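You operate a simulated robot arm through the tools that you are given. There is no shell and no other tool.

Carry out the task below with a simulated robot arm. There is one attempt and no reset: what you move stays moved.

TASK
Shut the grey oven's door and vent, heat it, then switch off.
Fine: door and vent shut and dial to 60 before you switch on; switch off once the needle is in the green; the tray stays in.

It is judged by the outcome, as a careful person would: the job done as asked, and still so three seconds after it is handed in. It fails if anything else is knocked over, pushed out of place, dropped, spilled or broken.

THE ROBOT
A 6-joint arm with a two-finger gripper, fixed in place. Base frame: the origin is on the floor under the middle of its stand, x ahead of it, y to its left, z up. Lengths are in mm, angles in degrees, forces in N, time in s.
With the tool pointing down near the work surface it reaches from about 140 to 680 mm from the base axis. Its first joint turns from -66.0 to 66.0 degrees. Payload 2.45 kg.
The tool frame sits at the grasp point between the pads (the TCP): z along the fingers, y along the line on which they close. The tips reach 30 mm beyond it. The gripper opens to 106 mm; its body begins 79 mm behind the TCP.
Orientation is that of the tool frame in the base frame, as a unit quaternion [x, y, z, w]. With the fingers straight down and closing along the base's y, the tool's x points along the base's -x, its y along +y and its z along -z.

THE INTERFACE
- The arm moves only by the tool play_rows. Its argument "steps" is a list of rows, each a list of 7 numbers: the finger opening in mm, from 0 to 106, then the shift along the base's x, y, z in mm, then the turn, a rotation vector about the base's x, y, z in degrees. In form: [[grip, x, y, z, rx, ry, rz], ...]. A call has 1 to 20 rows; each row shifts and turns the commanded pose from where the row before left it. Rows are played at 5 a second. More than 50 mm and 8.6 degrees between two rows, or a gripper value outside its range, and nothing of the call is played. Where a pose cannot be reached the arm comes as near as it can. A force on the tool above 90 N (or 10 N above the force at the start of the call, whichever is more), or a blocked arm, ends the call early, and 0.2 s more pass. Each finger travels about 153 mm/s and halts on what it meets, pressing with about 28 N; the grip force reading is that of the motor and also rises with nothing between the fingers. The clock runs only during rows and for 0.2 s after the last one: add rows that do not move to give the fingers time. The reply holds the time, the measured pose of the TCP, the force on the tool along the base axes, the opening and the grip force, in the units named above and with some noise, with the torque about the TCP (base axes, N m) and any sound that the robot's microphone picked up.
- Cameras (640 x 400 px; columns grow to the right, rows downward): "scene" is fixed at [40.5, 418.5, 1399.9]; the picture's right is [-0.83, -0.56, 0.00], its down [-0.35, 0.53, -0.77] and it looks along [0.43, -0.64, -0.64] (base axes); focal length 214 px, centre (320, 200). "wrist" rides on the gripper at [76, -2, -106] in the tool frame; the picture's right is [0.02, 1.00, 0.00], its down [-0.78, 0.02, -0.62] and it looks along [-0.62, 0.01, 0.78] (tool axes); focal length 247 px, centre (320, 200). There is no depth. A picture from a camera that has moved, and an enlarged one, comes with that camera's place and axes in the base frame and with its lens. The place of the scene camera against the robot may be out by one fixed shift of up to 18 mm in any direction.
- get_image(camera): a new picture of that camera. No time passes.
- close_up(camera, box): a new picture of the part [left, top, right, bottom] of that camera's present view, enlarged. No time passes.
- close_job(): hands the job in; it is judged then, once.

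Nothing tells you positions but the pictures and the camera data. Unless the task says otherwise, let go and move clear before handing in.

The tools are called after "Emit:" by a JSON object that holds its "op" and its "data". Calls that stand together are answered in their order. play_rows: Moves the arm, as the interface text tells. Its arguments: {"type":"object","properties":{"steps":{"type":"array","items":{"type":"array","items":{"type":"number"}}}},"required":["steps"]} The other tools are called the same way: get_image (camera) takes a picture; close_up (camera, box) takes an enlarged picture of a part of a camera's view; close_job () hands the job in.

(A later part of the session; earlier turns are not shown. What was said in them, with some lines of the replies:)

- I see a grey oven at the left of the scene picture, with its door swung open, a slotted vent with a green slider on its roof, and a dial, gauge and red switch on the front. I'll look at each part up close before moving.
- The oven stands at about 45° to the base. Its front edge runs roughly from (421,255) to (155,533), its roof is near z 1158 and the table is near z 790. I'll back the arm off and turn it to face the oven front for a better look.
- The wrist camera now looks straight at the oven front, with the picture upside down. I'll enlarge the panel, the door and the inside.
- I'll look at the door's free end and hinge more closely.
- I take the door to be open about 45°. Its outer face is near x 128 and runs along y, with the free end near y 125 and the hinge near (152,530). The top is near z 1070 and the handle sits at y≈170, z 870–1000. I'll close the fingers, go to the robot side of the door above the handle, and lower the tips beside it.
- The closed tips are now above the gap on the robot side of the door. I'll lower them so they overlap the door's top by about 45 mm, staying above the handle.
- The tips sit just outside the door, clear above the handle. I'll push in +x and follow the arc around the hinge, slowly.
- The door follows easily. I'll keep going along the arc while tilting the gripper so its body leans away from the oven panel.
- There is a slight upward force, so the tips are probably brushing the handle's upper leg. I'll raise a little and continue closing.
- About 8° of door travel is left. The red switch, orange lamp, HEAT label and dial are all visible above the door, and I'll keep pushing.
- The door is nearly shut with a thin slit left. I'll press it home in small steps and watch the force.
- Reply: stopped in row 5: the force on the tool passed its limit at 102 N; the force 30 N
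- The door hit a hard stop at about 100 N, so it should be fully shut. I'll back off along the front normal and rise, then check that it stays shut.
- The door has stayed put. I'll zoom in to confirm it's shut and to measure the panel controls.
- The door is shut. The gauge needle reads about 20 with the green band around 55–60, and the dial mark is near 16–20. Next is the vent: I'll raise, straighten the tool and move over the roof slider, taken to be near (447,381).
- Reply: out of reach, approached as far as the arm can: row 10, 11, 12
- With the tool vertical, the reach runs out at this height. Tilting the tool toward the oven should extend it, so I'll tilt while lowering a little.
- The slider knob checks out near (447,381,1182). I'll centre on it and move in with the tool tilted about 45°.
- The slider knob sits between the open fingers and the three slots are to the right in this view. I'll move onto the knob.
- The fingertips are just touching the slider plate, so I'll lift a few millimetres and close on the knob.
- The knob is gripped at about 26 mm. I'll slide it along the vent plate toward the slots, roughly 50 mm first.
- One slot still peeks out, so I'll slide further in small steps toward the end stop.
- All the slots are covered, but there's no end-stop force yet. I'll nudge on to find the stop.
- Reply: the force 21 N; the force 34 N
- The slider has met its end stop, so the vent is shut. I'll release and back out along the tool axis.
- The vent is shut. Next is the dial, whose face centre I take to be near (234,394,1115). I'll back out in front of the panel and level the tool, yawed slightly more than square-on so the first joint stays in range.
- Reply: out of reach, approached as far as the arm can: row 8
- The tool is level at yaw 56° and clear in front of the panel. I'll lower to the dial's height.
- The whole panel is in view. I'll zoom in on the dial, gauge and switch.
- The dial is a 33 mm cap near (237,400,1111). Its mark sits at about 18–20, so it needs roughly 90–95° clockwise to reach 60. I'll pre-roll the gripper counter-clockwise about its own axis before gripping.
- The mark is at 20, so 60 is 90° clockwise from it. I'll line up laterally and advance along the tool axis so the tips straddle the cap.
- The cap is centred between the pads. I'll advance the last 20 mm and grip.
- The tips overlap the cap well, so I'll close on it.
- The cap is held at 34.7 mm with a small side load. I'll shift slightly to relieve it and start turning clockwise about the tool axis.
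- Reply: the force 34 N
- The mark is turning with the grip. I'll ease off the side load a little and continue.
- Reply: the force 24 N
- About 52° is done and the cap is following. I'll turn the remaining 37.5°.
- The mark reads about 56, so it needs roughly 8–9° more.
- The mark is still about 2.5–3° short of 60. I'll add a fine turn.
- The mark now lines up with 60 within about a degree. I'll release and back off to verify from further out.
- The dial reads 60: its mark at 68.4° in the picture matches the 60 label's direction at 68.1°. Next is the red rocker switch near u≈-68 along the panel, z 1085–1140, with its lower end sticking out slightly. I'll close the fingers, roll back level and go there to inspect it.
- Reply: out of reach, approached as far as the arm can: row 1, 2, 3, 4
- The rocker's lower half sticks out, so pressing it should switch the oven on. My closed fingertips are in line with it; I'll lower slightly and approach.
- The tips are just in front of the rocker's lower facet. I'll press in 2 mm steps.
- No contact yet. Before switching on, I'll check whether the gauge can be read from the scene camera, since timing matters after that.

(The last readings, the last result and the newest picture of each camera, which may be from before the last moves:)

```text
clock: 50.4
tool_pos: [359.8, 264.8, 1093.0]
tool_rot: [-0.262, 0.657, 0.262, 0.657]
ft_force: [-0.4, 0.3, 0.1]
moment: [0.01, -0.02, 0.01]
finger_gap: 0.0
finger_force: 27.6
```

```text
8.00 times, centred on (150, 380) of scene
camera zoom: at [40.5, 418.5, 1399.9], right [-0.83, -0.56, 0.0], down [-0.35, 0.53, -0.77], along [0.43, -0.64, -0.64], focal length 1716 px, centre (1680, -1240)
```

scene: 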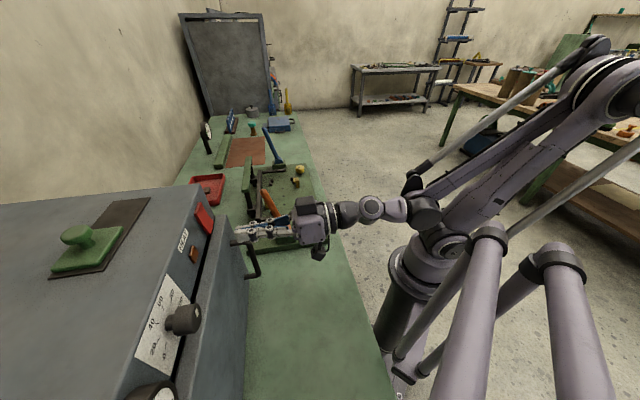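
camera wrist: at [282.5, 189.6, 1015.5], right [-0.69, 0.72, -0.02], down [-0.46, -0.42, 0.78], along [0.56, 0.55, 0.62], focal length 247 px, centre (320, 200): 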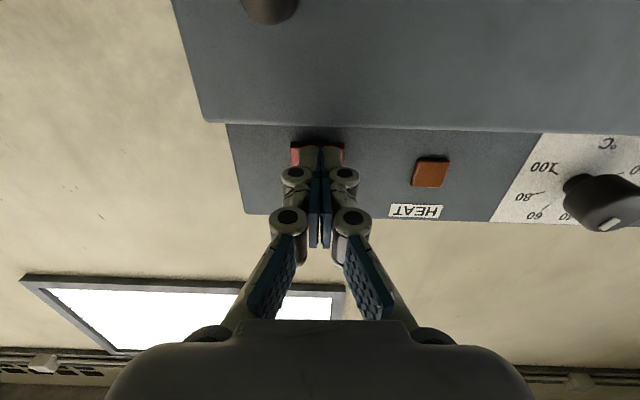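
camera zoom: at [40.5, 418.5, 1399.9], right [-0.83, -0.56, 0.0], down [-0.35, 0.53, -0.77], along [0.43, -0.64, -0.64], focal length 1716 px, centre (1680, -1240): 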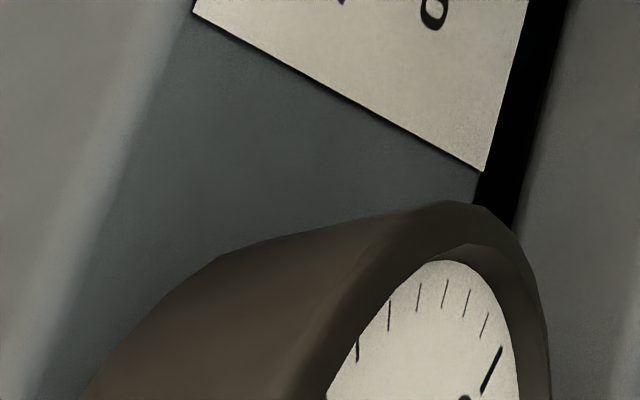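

The scene view can't show the needle. I'll back off slightly and yaw the tool about the fingertips, so the wrist camera can see the gauge while I'm working the switch.

Emit:
{"op": "play_rows", "data": {"steps": [[0, -7.2, -6.9, 0, 0, 0, 0], [0, 3.1, -2.2, 0, 0, 0, 7.4], [0, 3.1, -2.2, 0, 0, 0, 7.4], [0, 3.1, -2.2, 0, 0, 0, 7.4], [0, 0, 0, 0, 0, 0, 0]]}}

Emit:
{"op": "get_image", "data": {"camera": "wrist"}}

Emit:
{"op": "close_up", "data": {"camera": "scene", "box": [170, 185, 270, 285]}}

```text
clock: 51.6
tool_pos: [361.4, 249.8, 1093.1]
tool_rot: [-0.384, 0.594, 0.384, 0.594]
ft_force: [-0.2, -0.1, 0.9]
moment: [0.01, -0.01, 0.05]
finger_gap: 0.0
finger_force: 28.2
```

```text
taken
camera wrist: at [318.5, 152.4, 1015.5], right [-0.91, 0.41, -0.02], down [-0.27, -0.56, 0.78], along [0.31, 0.72, 0.62], focal length 247 px, centre (320, 200)
```

wrist: 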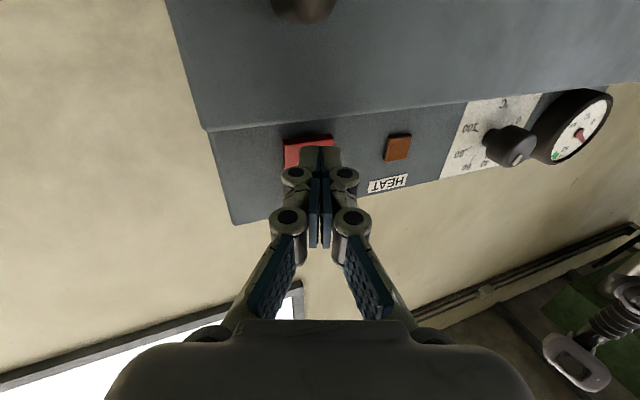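

```text
4.00 times, centred on (220, 235) of scene
camera zoom: at [40.5, 418.5, 1399.9], right [-0.83, -0.56, 0.0], down [-0.35, 0.53, -0.77], along [0.43, -0.64, -0.64], focal length 858 px, centre (720, 60)
```

zoom: 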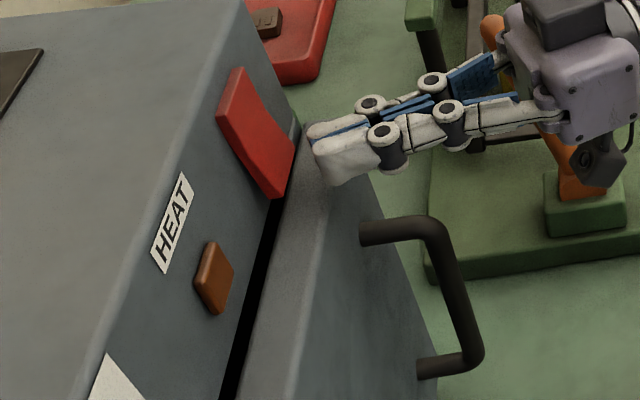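

The gauge is now in view at the right. I'll zoom in on it to read the needle.

Emit:
{"op": "close_up", "data": {"camera": "wrist", "box": [530, 80, 620, 170]}}

Emit:
{"op": "close_up", "data": {"camera": "wrist", "box": [260, 110, 420, 210]}}

```text
4.44 times, centred on (575, 125) of wrist
camera zoom: at [318.5, 152.4, 1015.5], right [-0.91, 0.41, -0.02], down [-0.27, -0.56, 0.78], along [0.31, 0.72, 0.62], focal length 1098 px, centre (-813, 533)
```

zoom: 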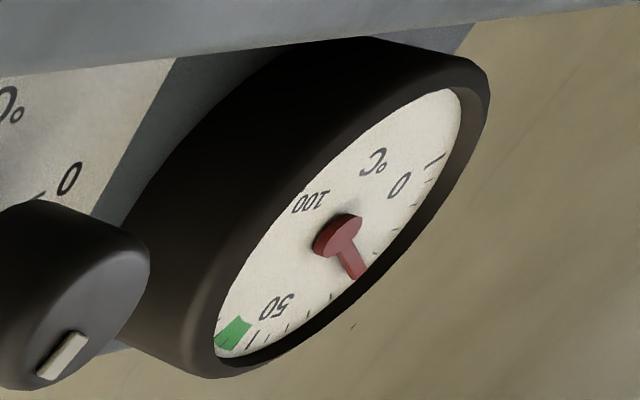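

```text
4.00 times, centred on (340, 160) of wrist
camera zoom: at [318.5, 152.4, 1015.5], right [-0.91, 0.41, -0.02], down [-0.27, -0.56, 0.78], along [0.31, 0.72, 0.62], focal length 988 px, centre (240, 360)
```

zoom: 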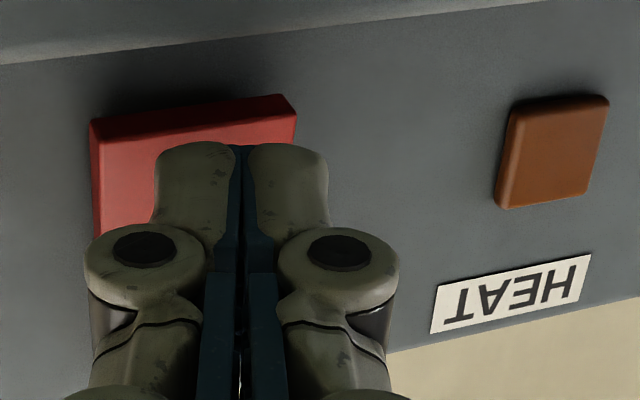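

The fingertips are a few millimetres off the rocker's centre line. I'll correct that and press straight in along the panel normal.

Emit:
{"op": "play_rows", "data": {"steps": [[0, 2.8, -2.8, 0, 0, 0, 0], [0, 1.41, 1.42, 0, 0, 0, 0], [0, 1.41, 1.42, 0, 0, 0, 0], [0, 1.41, 1.42, 0, 0, 0, 0], [0, 1.41, 1.42, 0, 0, 0, 0], [0, 1.41, 1.42, 0, 0, 0, 0], [0, 0, 0, 0, 0, 0, 0]]}}

Emit:
{"op": "close_up", "data": {"camera": "scene", "box": [170, 185, 270, 285]}}

Emit:
{"op": "close_up", "data": {"camera": "wrist", "box": [260, 110, 420, 210]}}

```text
clock: 53.2
tool_pos: [372.8, 256.2, 1092.8]
tool_rot: [-0.384, 0.594, 0.384, 0.594]
ft_force: [-0.1, 0.7, 0.3]
moment: [0.01, 0.0, -0.02]
finger_gap: 0.0
finger_force: 28.4
```

```text
4.00 times, centred on (220, 235) of scene
camera zoom: at [40.5, 418.5, 1399.9], right [-0.83, -0.56, 0.0], down [-0.35, 0.53, -0.77], along [0.43, -0.64, -0.64], focal length 858 px, centre (720, 60)
```

zoom: 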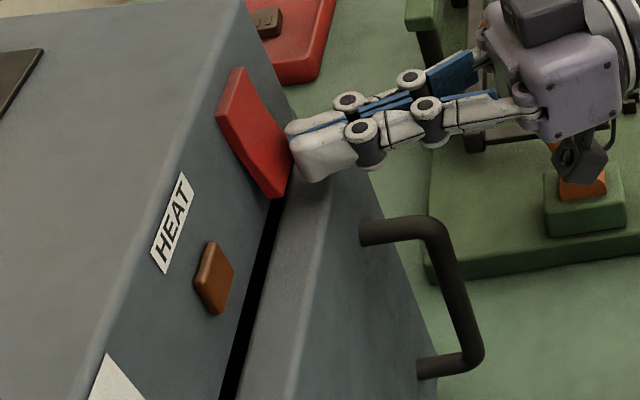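

```text
4.00 times, centred on (340, 160) of wrist
camera zoom: at [329.1, 157.1, 1015.8], right [-0.91, 0.41, -0.02], down [-0.27, -0.56, 0.78], along [0.31, 0.72, 0.62], focal length 988 px, centre (240, 360)
```

zoom: 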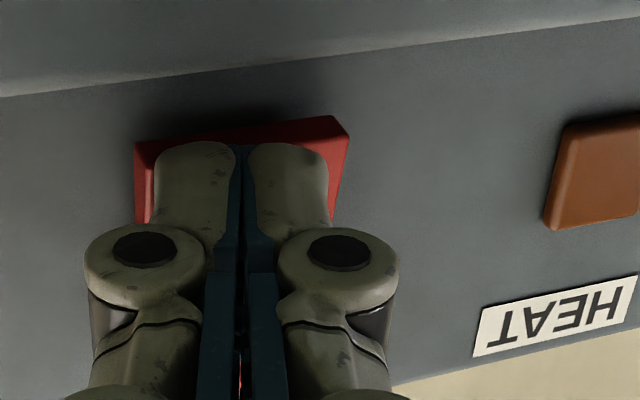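

It's centred and almost touching. I'll continue pressing in small steps.

Emit:
{"op": "play_rows", "data": {"steps": [[0, 1.41, 1.42, 0, 0, 0, 0], [0, 1.41, 1.42, 0, 0, 0, 0], [0, 1.41, 1.42, 0, 0, 0, 0]]}}

Emit:
{"op": "close_up", "data": {"camera": "scene", "box": [170, 185, 270, 285]}}

Emit:
{"op": "get_image", "data": {"camera": "wrist"}}

```text
clock: 54.0
tool_pos: [375.5, 259.8, 1094.1]
tool_rot: [-0.384, 0.593, 0.385, 0.593]
ft_force: [-2.1, -4.6, -1.0]
moment: [0.03, -0.02, 0.03]
finger_gap: 0.0
finger_force: 27.8
```

```text
4.00 times, centred on (220, 235) of scene
camera zoom: at [40.4, 418.3, 1400.0], right [-0.83, -0.56, 0.0], down [-0.35, 0.53, -0.77], along [0.43, -0.64, -0.64], focal length 858 px, centre (720, 60)
```

zoom: 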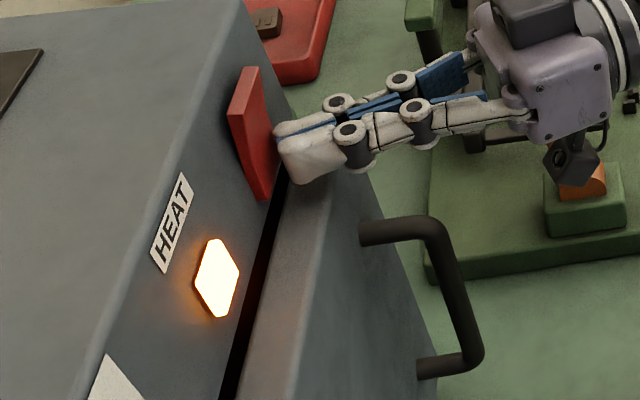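

```text
taken
camera wrist: at [332.3, 161.1, 1016.1], right [-0.91, 0.41, -0.02], down [-0.27, -0.56, 0.78], along [0.31, 0.72, 0.62], focal length 247 px, centre (320, 200)
```

wrist: 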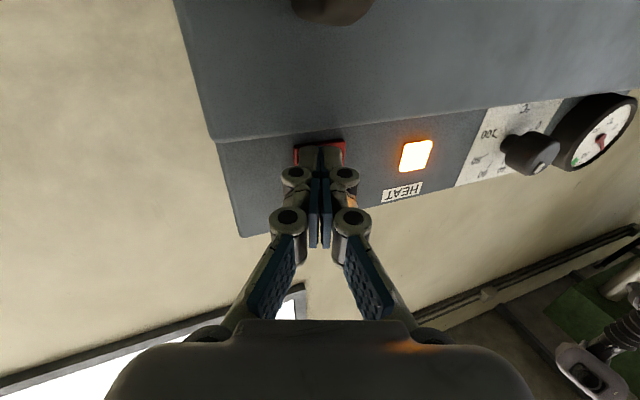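

The switch flipped and the HEAT lamp is lit. I'll back off, rise in front of the upper half ready to switch off, and read the gauge.

Emit:
{"op": "play_rows", "data": {"steps": [[0, -8.5, -8.5, 0, 0, 0, 0], [0, 0, 0, 18, 0, 0, 0], [0, 0, 0, 18, 0, 0, 0]]}}

Emit:
{"op": "get_image", "data": {"camera": "wrist"}}

Emit:
{"op": "close_up", "data": {"camera": "wrist", "box": [530, 80, 640, 170]}}

Emit:
{"op": "close_up", "data": {"camera": "scene", "box": [170, 185, 270, 285]}}

```text
clock: 54.8
tool_pos: [368.5, 249.9, 1130.0]
tool_rot: [-0.384, 0.593, 0.384, 0.594]
ft_force: [-0.3, 1.0, 0.4]
moment: [0.0, -0.01, 0.01]
finger_gap: 0.2
finger_force: 28.8
```

```text
taken
camera wrist: at [323.4, 152.3, 1052.3], right [-0.91, 0.41, -0.02], down [-0.27, -0.56, 0.78], along [0.31, 0.72, 0.62], focal length 247 px, centre (320, 200)
```

wrist: 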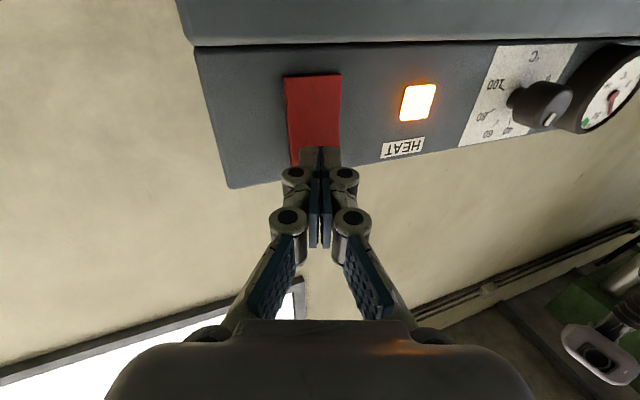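

```text
4.44 times, centred on (585, 125) of wrist
camera zoom: at [323.4, 152.3, 1052.3], right [-0.91, 0.41, -0.02], down [-0.27, -0.56, 0.78], along [0.31, 0.72, 0.62], focal length 1098 px, centre (-858, 533)
```

zoom: 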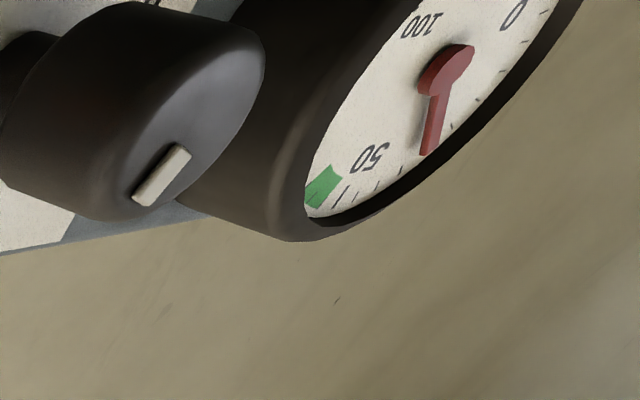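

```text
4.00 times, centred on (220, 235) of scene
camera zoom: at [40.5, 418.5, 1399.9], right [-0.83, -0.56, 0.0], down [-0.35, 0.53, -0.77], along [0.43, -0.64, -0.64], focal length 858 px, centre (720, 60)
```

zoom: 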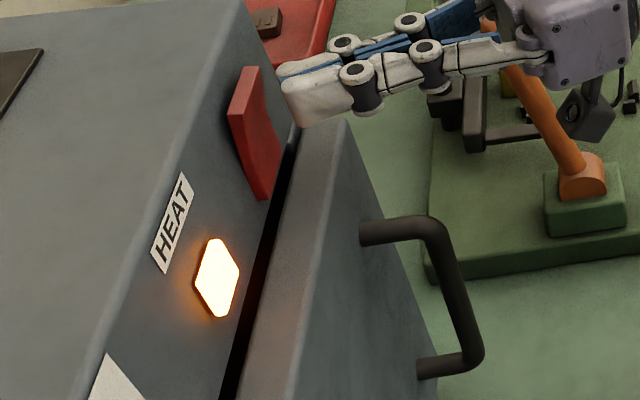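

The needle has climbed to about 33 already, so heating is fast. I'll edge up to just short of the rocker's upper half and read again.

Emit:
{"op": "play_rows", "data": {"steps": [[0, 3.6, 3.6, -2, 0, 0, 0]]}}

Emit:
{"op": "close_up", "data": {"camera": "wrist", "box": [570, 60, 640, 150]}}

Emit:
{"op": "close_up", "data": {"camera": "scene", "box": [170, 185, 270, 285]}}

```text
clock: 55.2
tool_pos: [369.4, 254.2, 1127.2]
tool_rot: [-0.384, 0.593, 0.385, 0.594]
ft_force: [0.1, 0.7, 1.1]
moment: [-0.04, 0.01, 0.0]
finger_gap: 0.1
finger_force: 28.4
```

```text
4.44 times, centred on (605, 105) of wrist
camera zoom: at [327.2, 156.1, 1050.2], right [-0.91, 0.41, -0.02], down [-0.27, -0.56, 0.78], along [0.31, 0.72, 0.62], focal length 1098 px, centre (-947, 622)
```

zoom: 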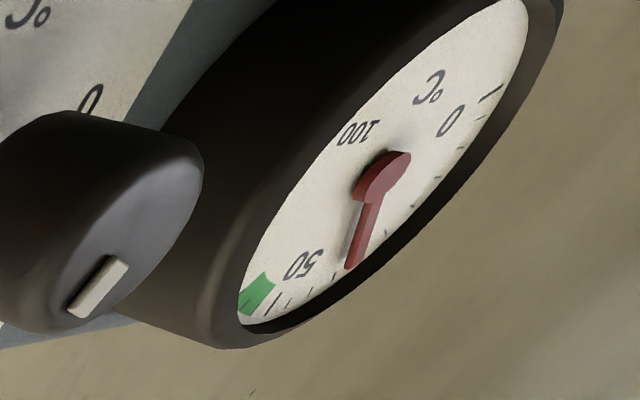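

```text
4.00 times, centred on (220, 235) of scene
camera zoom: at [40.5, 418.5, 1399.9], right [-0.83, -0.56, 0.0], down [-0.35, 0.53, -0.77], along [0.43, -0.64, -0.64], focal length 858 px, centre (720, 60)
```

zoom: 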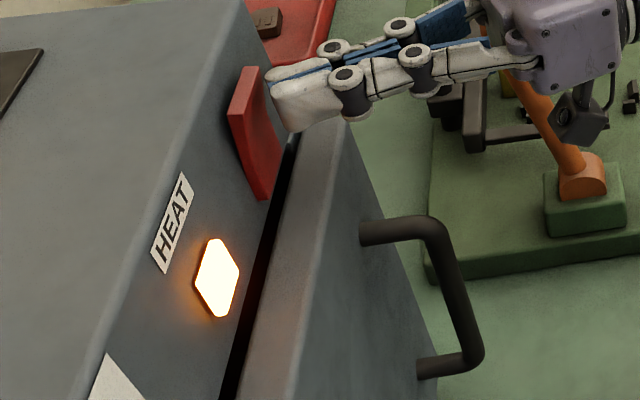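

The needle is around 33–35, and I read the green band as roughly 55–65. I'll hold position and let it heat about another second.

Emit:
{"op": "play_rows", "data": {"steps": [[0, 0, 0, 0, 0, 0, 0], [0, 0, 0, 0, 0, 0, 0], [0, 0, 0, 0, 0, 0, 0]]}}

Emit:
{"op": "close_up", "data": {"camera": "wrist", "box": [570, 60, 640, 150]}}

```text
clock: 56.0
tool_pos: [371.6, 254.9, 1127.9]
tool_rot: [-0.383, 0.594, 0.384, 0.594]
ft_force: [0.8, 1.0, -0.2]
moment: [0.01, 0.0, 0.01]
finger_gap: 0.0
finger_force: 28.0
```

```text
4.44 times, centred on (605, 105) of wrist
camera zoom: at [327.3, 156.1, 1050.1], right [-0.91, 0.41, -0.02], down [-0.27, -0.56, 0.78], along [0.31, 0.72, 0.62], focal length 1098 px, centre (-947, 622)
```

zoom: 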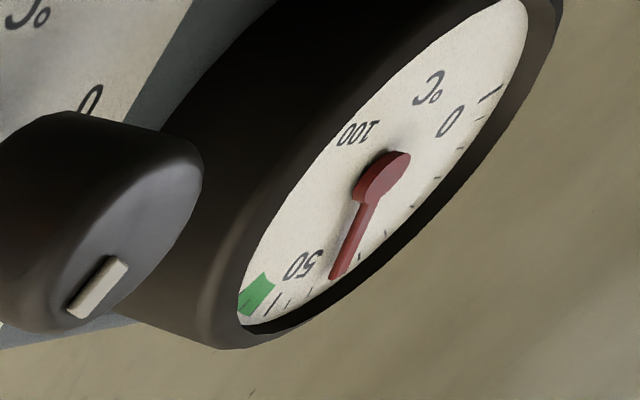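

The needle is rising at roughly 5 units per second and is near 37. I'll wait about 2 s more.

Emit:
{"op": "play_rows", "data": {"steps": [[0, 0, 0, 0, 0, 0, 0], [0, 0, 0, 0, 0, 0, 0], [0, 0, 0, 0, 0, 0, 0], [0, 0, 0, 0, 0, 0, 0], [0, 0, 0, 0, 0, 0, 0], [0, 0, 0, 0, 0, 0, 0], [0, 0, 0, 0, 0, 0, 0], [0, 0, 0, 0, 0, 0, 0]]}}

Emit:
{"op": "close_up", "data": {"camera": "wrist", "box": [570, 60, 640, 150]}}

```text
clock: 57.8
tool_pos: [371.4, 253.8, 1127.6]
tool_rot: [-0.384, 0.594, 0.384, 0.594]
ft_force: [0.0, -0.5, -1.3]
moment: [0.0, 0.03, -0.02]
finger_gap: 0.0
finger_force: 27.9
```

```text
4.44 times, centred on (605, 105) of wrist
camera zoom: at [327.2, 156.1, 1050.1], right [-0.91, 0.41, -0.02], down [-0.27, -0.56, 0.78], along [0.31, 0.72, 0.62], focal length 1098 px, centre (-947, 622)
```

zoom: 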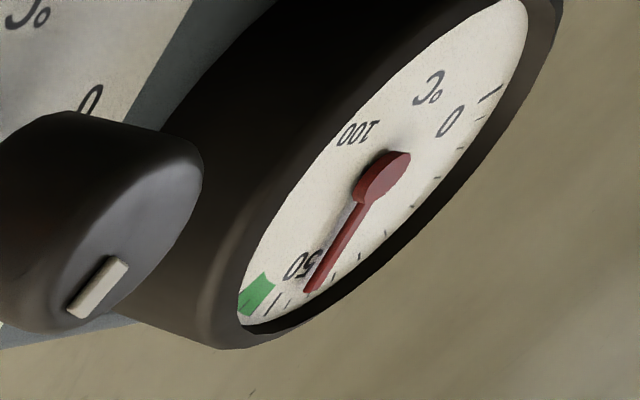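

The needle is near 43–45. I'll wait another 2 s.

Emit:
{"op": "play_rows", "data": {"steps": [[0, 0, 0, 0, 0, 0, 0], [0, 0, 0, 0, 0, 0, 0], [0, 0, 0, 0, 0, 0, 0], [0, 0, 0, 0, 0, 0, 0], [0, 0, 0, 0, 0, 0, 0], [0, 0, 0, 0, 0, 0, 0], [0, 0, 0, 0, 0, 0, 0], [0, 0, 0, 0, 0, 0, 0]]}}

Emit:
{"op": "close_up", "data": {"camera": "wrist", "box": [570, 60, 640, 150]}}

```text
clock: 59.6
tool_pos: [370.1, 254.3, 1126.6]
tool_rot: [-0.384, 0.594, 0.384, 0.594]
ft_force: [0.0, 0.3, -0.5]
moment: [0.02, 0.01, -0.03]
finger_gap: 0.0
finger_force: 27.9
```

```text
4.44 times, centred on (605, 105) of wrist
camera zoom: at [327.2, 156.1, 1050.1], right [-0.91, 0.41, -0.02], down [-0.27, -0.56, 0.78], along [0.31, 0.72, 0.62], focal length 1098 px, centre (-947, 622)
```

zoom: 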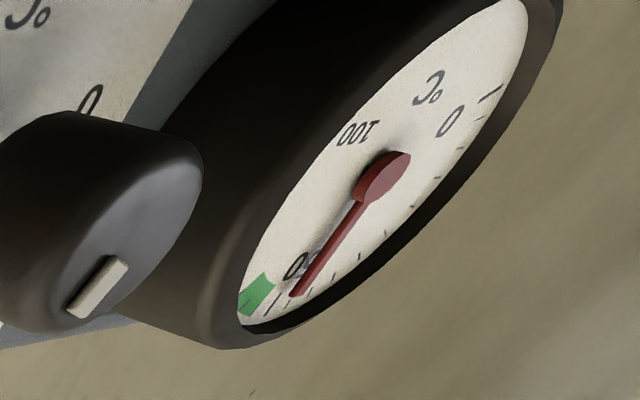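

The needle is near 46 and slowing. I'll wait longer.

Emit:
{"op": "play_rows", "data": {"steps": [[0, 0, 0, 0, 0, 0, 0], [0, 0, 0, 0, 0, 0, 0], [0, 0, 0, 0, 0, 0, 0], [0, 0, 0, 0, 0, 0, 0], [0, 0, 0, 0, 0, 0, 0], [0, 0, 0, 0, 0, 0, 0], [0, 0, 0, 0, 0, 0, 0], [0, 0, 0, 0, 0, 0, 0], [0, 0, 0, 0, 0, 0, 0], [0, 0, 0, 0, 0, 0, 0]]}}

Emit:
{"op": "close_up", "data": {"camera": "wrist", "box": [570, 60, 640, 150]}}

Emit:
{"op": "close_up", "data": {"camera": "scene", "box": [130, 185, 270, 385]}}

```text
clock: 61.8
tool_pos: [369.7, 254.4, 1126.8]
tool_rot: [-0.384, 0.594, 0.384, 0.594]
ft_force: [0.2, -0.2, -0.3]
moment: [0.01, -0.04, 0.0]
finger_gap: 0.0
finger_force: 27.6
```

```text
4.44 times, centred on (605, 105) of wrist
camera zoom: at [327.2, 156.1, 1050.1], right [-0.91, 0.41, -0.02], down [-0.27, -0.56, 0.78], along [0.31, 0.72, 0.62], focal length 1098 px, centre (-947, 622)
```

zoom: 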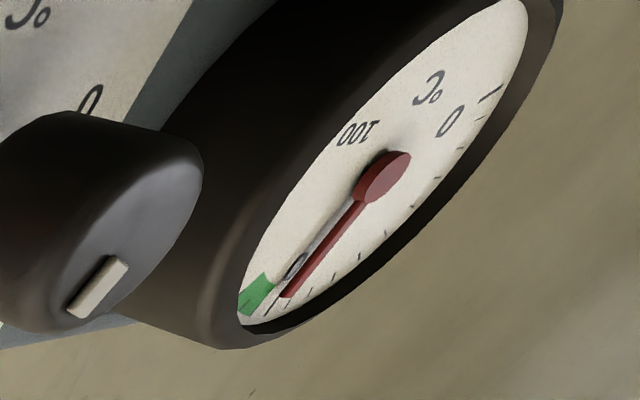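

```text
2.00 times, centred on (200, 285) of scene
camera zoom: at [40.5, 418.5, 1399.9], right [-0.83, -0.56, 0.0], down [-0.35, 0.53, -0.77], along [0.43, -0.64, -0.64], focal length 429 px, centre (560, 30)
```

zoom: 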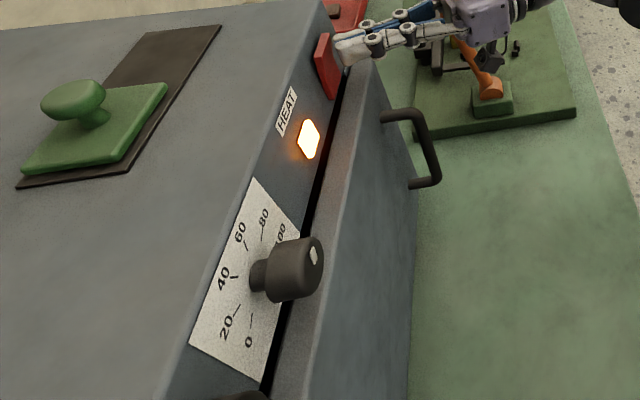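

It's still climbing slowly toward the green. I'll wait 4 s.

Emit:
{"op": "play_rows", "data": {"steps": [[0, 0, 0, 0, 0, 0, 0], [0, 0, 0, 0, 0, 0, 0], [0, 0, 0, 0, 0, 0, 0], [0, 0, 0, 0, 0, 0, 0], [0, 0, 0, 0, 0, 0, 0], [0, 0, 0, 0, 0, 0, 0], [0, 0, 0, 0, 0, 0, 0], [0, 0, 0, 0, 0, 0, 0], [0, 0, 0, 0, 0, 0, 0], [0, 0, 0, 0, 0, 0, 0], [0, 0, 0, 0, 0, 0, 0], [0, 0, 0, 0, 0, 0, 0], [0, 0, 0, 0, 0, 0, 0], [0, 0, 0, 0, 0, 0, 0], [0, 0, 0, 0, 0, 0, 0]]}}

Emit:
{"op": "close_up", "data": {"camera": "wrist", "box": [570, 60, 640, 150]}}

```text
clock: 65.0
tool_pos: [370.2, 254.6, 1126.3]
tool_rot: [-0.384, 0.594, 0.385, 0.594]
ft_force: [0.2, 0.0, 0.3]
moment: [-0.01, 0.0, 0.03]
finger_gap: 0.0
finger_force: 27.9
```

```text
4.44 times, centred on (605, 105) of wrist
camera zoom: at [327.2, 156.1, 1050.1], right [-0.91, 0.41, -0.02], down [-0.27, -0.56, 0.78], along [0.31, 0.72, 0.62], focal length 1098 px, centre (-947, 622)
```

zoom: 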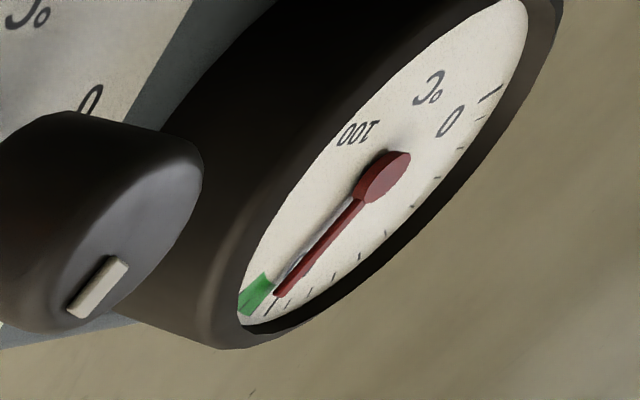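

Allowing for the oblique view, the needle is at the green's lower edge (about 54.7, green about 55–65) and levelling toward 60. I'll wait until it's clearly inside.

Emit:
{"op": "play_rows", "data": {"steps": [[0, 0, 0, 0, 0, 0, 0], [0, 0, 0, 0, 0, 0, 0], [0, 0, 0, 0, 0, 0, 0], [0, 0, 0, 0, 0, 0, 0], [0, 0, 0, 0, 0, 0, 0], [0, 0, 0, 0, 0, 0, 0], [0, 0, 0, 0, 0, 0, 0], [0, 0, 0, 0, 0, 0, 0], [0, 0, 0, 0, 0, 0, 0], [0, 0, 0, 0, 0, 0, 0], [0, 0, 0, 0, 0, 0, 0], [0, 0, 0, 0, 0, 0, 0], [0, 0, 0, 0, 0, 0, 0], [0, 0, 0, 0, 0, 0, 0], [0, 0, 0, 0, 0, 0, 0], [0, 0, 0, 0, 0, 0, 0], [0, 0, 0, 0, 0, 0, 0], [0, 0, 0, 0, 0, 0, 0], [0, 0, 0, 0, 0, 0, 0], [0, 0, 0, 0, 0, 0, 0]]}}

Emit:
{"op": "close_up", "data": {"camera": "wrist", "box": [570, 60, 640, 150]}}

Emit:
{"op": "close_up", "data": {"camera": "wrist", "box": [590, 80, 635, 130]}}

```text
clock: 69.2
tool_pos: [371.0, 254.5, 1128.9]
tool_rot: [-0.385, 0.594, 0.384, 0.593]
ft_force: [0.2, 0.3, -0.4]
moment: [0.0, -0.02, 0.05]
finger_gap: 0.1
finger_force: 28.0
```

```text
4.44 times, centred on (605, 105) of wrist
camera zoom: at [327.2, 156.1, 1050.1], right [-0.91, 0.41, -0.02], down [-0.27, -0.56, 0.78], along [0.31, 0.72, 0.62], focal length 1098 px, centre (-947, 622)
```

zoom: 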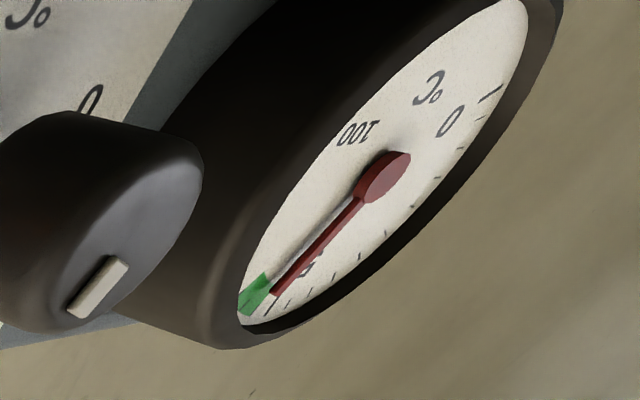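

```text
8.00 times, centred on (612, 105) of wrist
camera zoom: at [327.2, 156.1, 1050.1], right [-0.91, 0.41, -0.02], down [-0.27, -0.56, 0.78], along [0.31, 0.72, 0.62], focal length 1976 px, centre (-2020, 960)
```

zoom: 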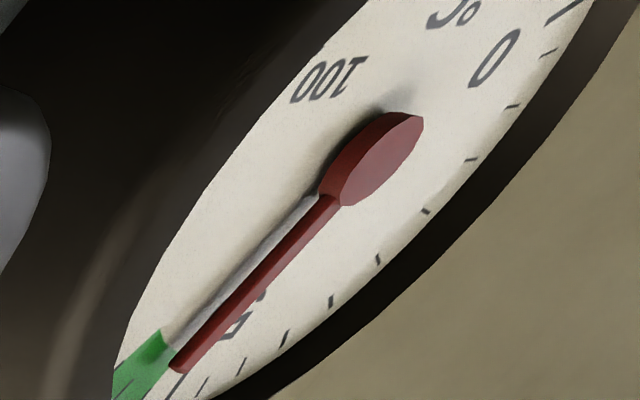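

The needle reads about 58, and the tip and its shadow are at the green patch. I'll wait a touch more for margin.

Emit:
{"op": "play_rows", "data": {"steps": [[0, 0, 0, 0, 0, 0, 0], [0, 0, 0, 0, 0, 0, 0], [0, 0, 0, 0, 0, 0, 0], [0, 0, 0, 0, 0, 0, 0], [0, 0, 0, 0, 0, 0, 0], [0, 0, 0, 0, 0, 0, 0], [0, 0, 0, 0, 0, 0, 0], [0, 0, 0, 0, 0, 0, 0], [0, 0, 0, 0, 0, 0, 0], [0, 0, 0, 0, 0, 0, 0]]}}

Emit:
{"op": "close_up", "data": {"camera": "wrist", "box": [590, 80, 635, 130]}}

Emit:
{"op": "close_up", "data": {"camera": "scene", "box": [110, 360, 190, 400]}}

```text
clock: 71.4
tool_pos: [370.4, 254.0, 1127.1]
tool_rot: [-0.384, 0.594, 0.384, 0.594]
ft_force: [-0.2, -0.4, 0.6]
moment: [-0.01, 0.0, 0.03]
finger_gap: 0.0
finger_force: 27.8
```

```text
8.00 times, centred on (612, 105) of wrist
camera zoom: at [327.3, 156.1, 1050.1], right [-0.91, 0.41, -0.02], down [-0.27, -0.56, 0.78], along [0.31, 0.72, 0.62], focal length 1976 px, centre (-2020, 960)
```

zoom: 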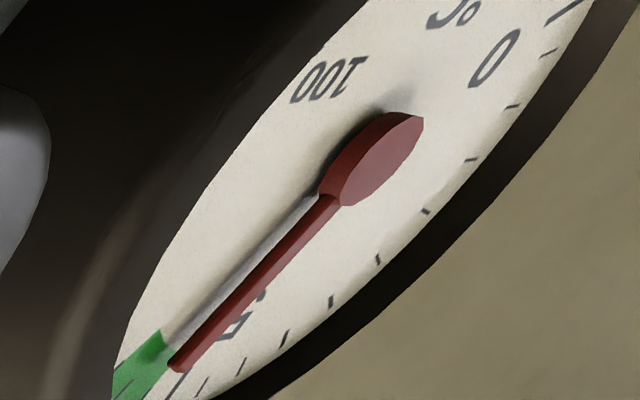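

```text
8.00 times, centred on (150, 380) of scene
camera zoom: at [40.5, 418.5, 1399.9], right [-0.83, -0.56, 0.0], down [-0.35, 0.53, -0.77], along [0.43, -0.64, -0.64], focal length 1716 px, centre (1680, -1240)
```

zoom: 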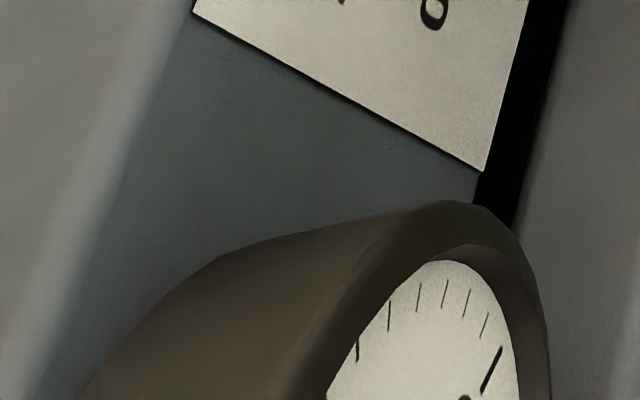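

The needle has levelled off near 58–59. Before switching off I'll take a quick squarer look at the gauge to be sure, as the needle is hardly moving now.

Emit:
{"op": "play_rows", "data": {"steps": [[0, -25, -25, 0, 0, 0, 0], [0, -30, 30, 0, 0, 0, 0], [0, -30, 30, 0, 0, 0, 0], [0, -30, 30, 0, 0, 0, 0]]}}

Emit:
{"op": "get_image", "data": {"camera": "wrist"}}

Emit:
{"op": "close_up", "data": {"camera": "wrist", "box": [430, 60, 570, 170]}}

```text
clock: 72.4
tool_pos: [256.3, 317.9, 1126.8]
tool_rot: [-0.384, 0.594, 0.384, 0.594]
ft_force: [-0.2, -0.3, 0.0]
moment: [0.02, -0.01, 0.0]
finger_gap: 0.0
finger_force: 27.9
```

```text
taken
camera wrist: at [212.7, 220.2, 1048.7], right [-0.91, 0.41, -0.02], down [-0.27, -0.56, 0.78], along [0.31, 0.72, 0.62], focal length 247 px, centre (320, 200)
```

wrist: 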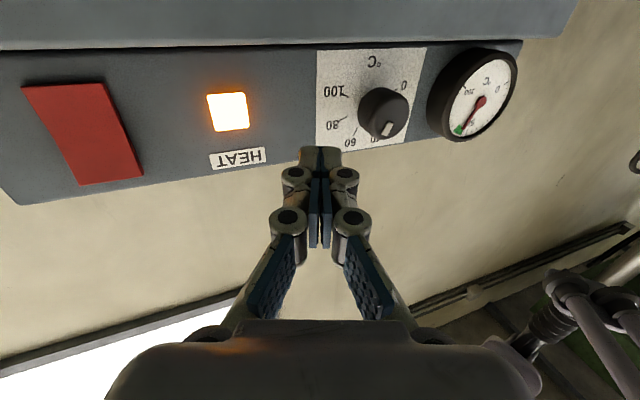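

```text
3.64 times, centred on (500, 115) of wrist
camera zoom: at [212.7, 220.2, 1048.7], right [-0.91, 0.41, -0.02], down [-0.27, -0.56, 0.78], along [0.31, 0.72, 0.62], focal length 898 px, centre (-334, 509)
```

zoom: 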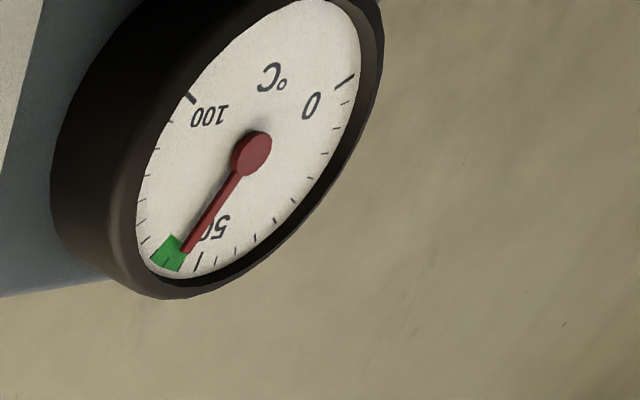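

The needle is clearly on the green. I'll return to the rocker's upper half and press it.

Emit:
{"op": "play_rows", "data": {"steps": [[0, 30, -30, 0, 0, 0, 0], [0, 30, -30, 0, 0, 0, 0], [0, 30, -30, 0, 0, 0, 0], [0, 25, 25, 0, 0, 0, 0], [0, 1.41, 1.42, 0, 0, 0, 0], [0, 1.41, 1.42, 0, 0, 0, 0], [0, 1.41, 1.42, 0, 0, 0, 0], [0, 1.41, 1.42, 0, 0, 0, 0]]}}

Emit:
{"op": "get_image", "data": {"camera": "wrist"}}

Emit:
{"op": "close_up", "data": {"camera": "scene", "box": [170, 185, 270, 285]}}

```text
clock: 74.2
tool_pos: [376.1, 259.8, 1126.0]
tool_rot: [-0.385, 0.594, 0.383, 0.594]
ft_force: [-17.7, -26.4, -1.1]
moment: [-0.26, 0.21, -0.13]
finger_gap: 0.3
finger_force: 28.3
```

```text
taken
camera wrist: at [332.1, 160.9, 1049.4], right [-0.91, 0.41, -0.02], down [-0.27, -0.56, 0.78], along [0.31, 0.72, 0.62], focal length 247 px, centre (320, 200)
```

wrist: 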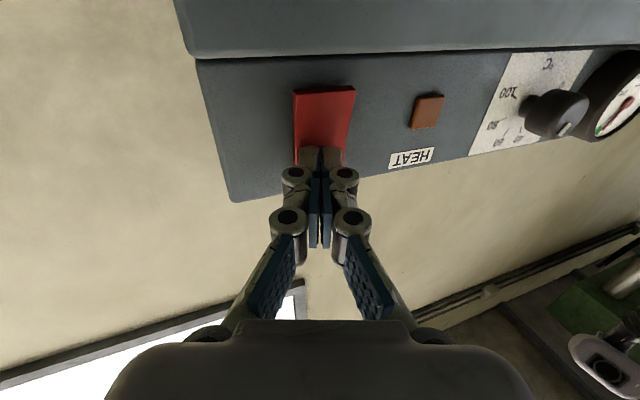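

```text
4.00 times, centred on (220, 235) of scene
camera zoom: at [40.0, 417.7, 1400.2], right [-0.83, -0.56, 0.0], down [-0.35, 0.53, -0.77], along [0.43, -0.64, -0.64], focal length 858 px, centre (720, 60)
```

zoom: 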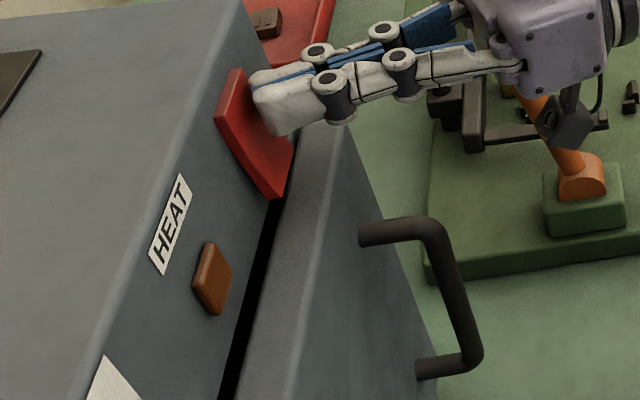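

The lamp is out and the rocker is back in its off position. I'll back straight off and move clear.

Emit:
{"op": "play_rows", "data": {"steps": [[0, -7, -7, 0, 0, 0, 0], [0, -15, -15, 0, 0, 0, 0], [0, -25, -20, 5, 0, 0, 0], [0, -25, -15, 10, 0, 0, 0], [0, -25, 0, 10, 0, 0, 0], [0, -15, 5, 10, 0, 0, 0], [0, 0, 0, 0, 0, 0, 0]]}}

Emit:
{"op": "get_image", "data": {"camera": "wrist"}}

Emit:
{"op": "get_image", "data": {"camera": "scene"}}

```text
clock: 75.8
tool_pos: [265.4, 208.2, 1161.8]
tool_rot: [-0.384, 0.594, 0.384, 0.594]
ft_force: [-0.7, 0.7, 0.7]
moment: [-0.01, 0.0, -0.01]
finger_gap: 0.0
finger_force: 27.9
```

```text
taken
camera wrist: at [221.0, 110.2, 1084.0], right [-0.91, 0.41, -0.02], down [-0.27, -0.56, 0.78], along [0.31, 0.72, 0.62], focal length 247 px, centre (320, 200)
```

wrist: 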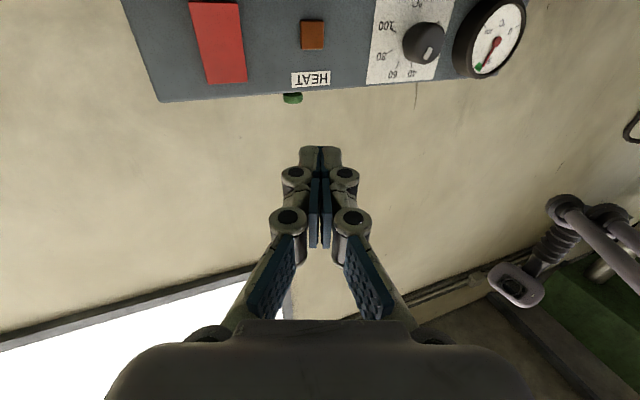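

```text
taken
```

scene: 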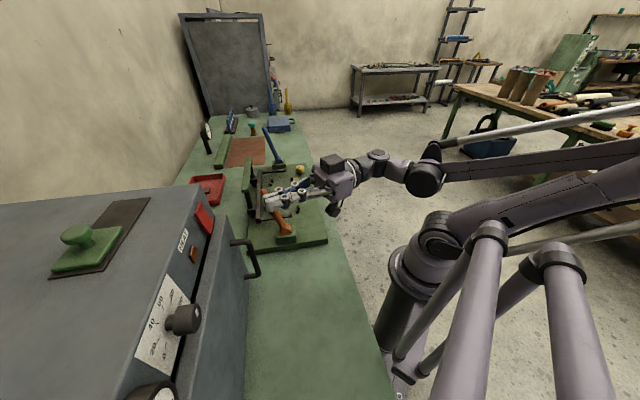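

Everything looks in place. I'll check the final state close up before handing in.

Emit:
{"op": "close_up", "data": {"camera": "wrist", "box": [280, 0, 540, 110]}}

Emit:
{"op": "close_up", "data": {"camera": "scene", "box": [30, 180, 280, 400]}}

Emit:
{"op": "close_up", "data": {"camera": "scene", "box": [180, 90, 360, 270]}}

```text
2.46 times, centred on (410, 55) of wrist
camera zoom: at [221.0, 110.2, 1084.0], right [-0.91, 0.41, -0.02], down [-0.27, -0.56, 0.78], along [0.31, 0.72, 0.62], focal length 608 px, centre (98, 557)
```

zoom: 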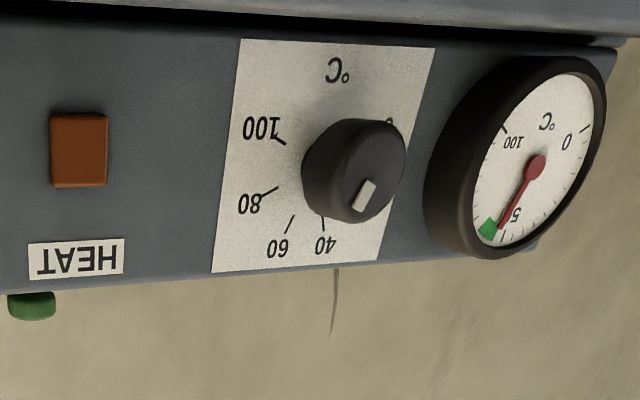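

```text
1.82 times, centred on (155, 290) of scene
camera zoom: at [40.5, 418.5, 1399.9], right [-0.83, -0.56, 0.0], down [-0.35, 0.53, -0.77], along [0.43, -0.64, -0.64], focal length 390 px, centre (620, 36)
```

zoom: 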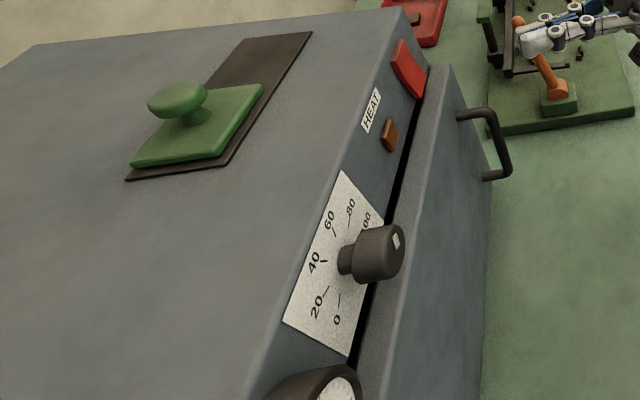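

```text
2.22 times, centred on (270, 180) of scene
camera zoom: at [40.5, 418.5, 1399.9], right [-0.83, -0.56, 0.0], down [-0.35, 0.53, -0.77], along [0.43, -0.64, -0.64], focal length 477 px, centre (431, 244)
```

zoom: 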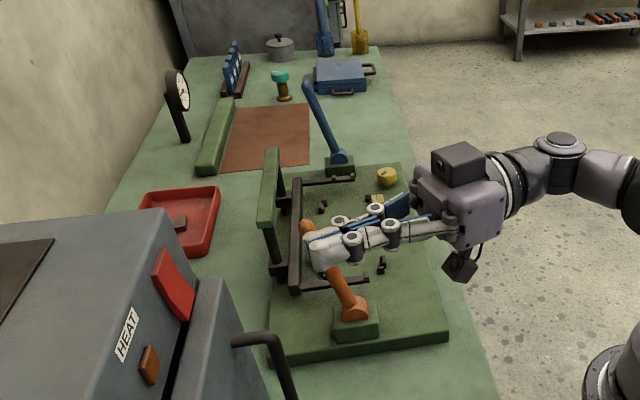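

The door and vent are shut, the dial is at 60, the needle reached the green and the switch is off with the lamp dark. Nothing else has been disturbed and the arm is clear, so I'm handing in.

Emit:
{"op": "close_job", "data": {}}

```text
The job is handed in.
```

The grey oven was heated into the green and is now switched off. I've handed the job in, but no verdict has come back yet.

- **Door:** I pushed it shut until it hit a hard stop at about 100 N, and it stayed closed after I let go.
- **Vent:** the slider is at its end stop and covers all the slots.
- **Dial:** I set it to 60 before switching on. In a close-up, the mark lined up with the 60 label to within about half a degree.
- **Heating:** the HEAT lamp came on when I pressed the lower half of the switch. The needle levelled off at about 58–59, inside the green (roughly 55–65). I checked that from a squarer angle before switching off.
- **Switch off:** I pressed the upper half, and the lamp went out.

The tray was inside when I shut the door, and I didn't open it again. Nothing around the oven was disturbed, and the arm is clear with nothing in the gripper.
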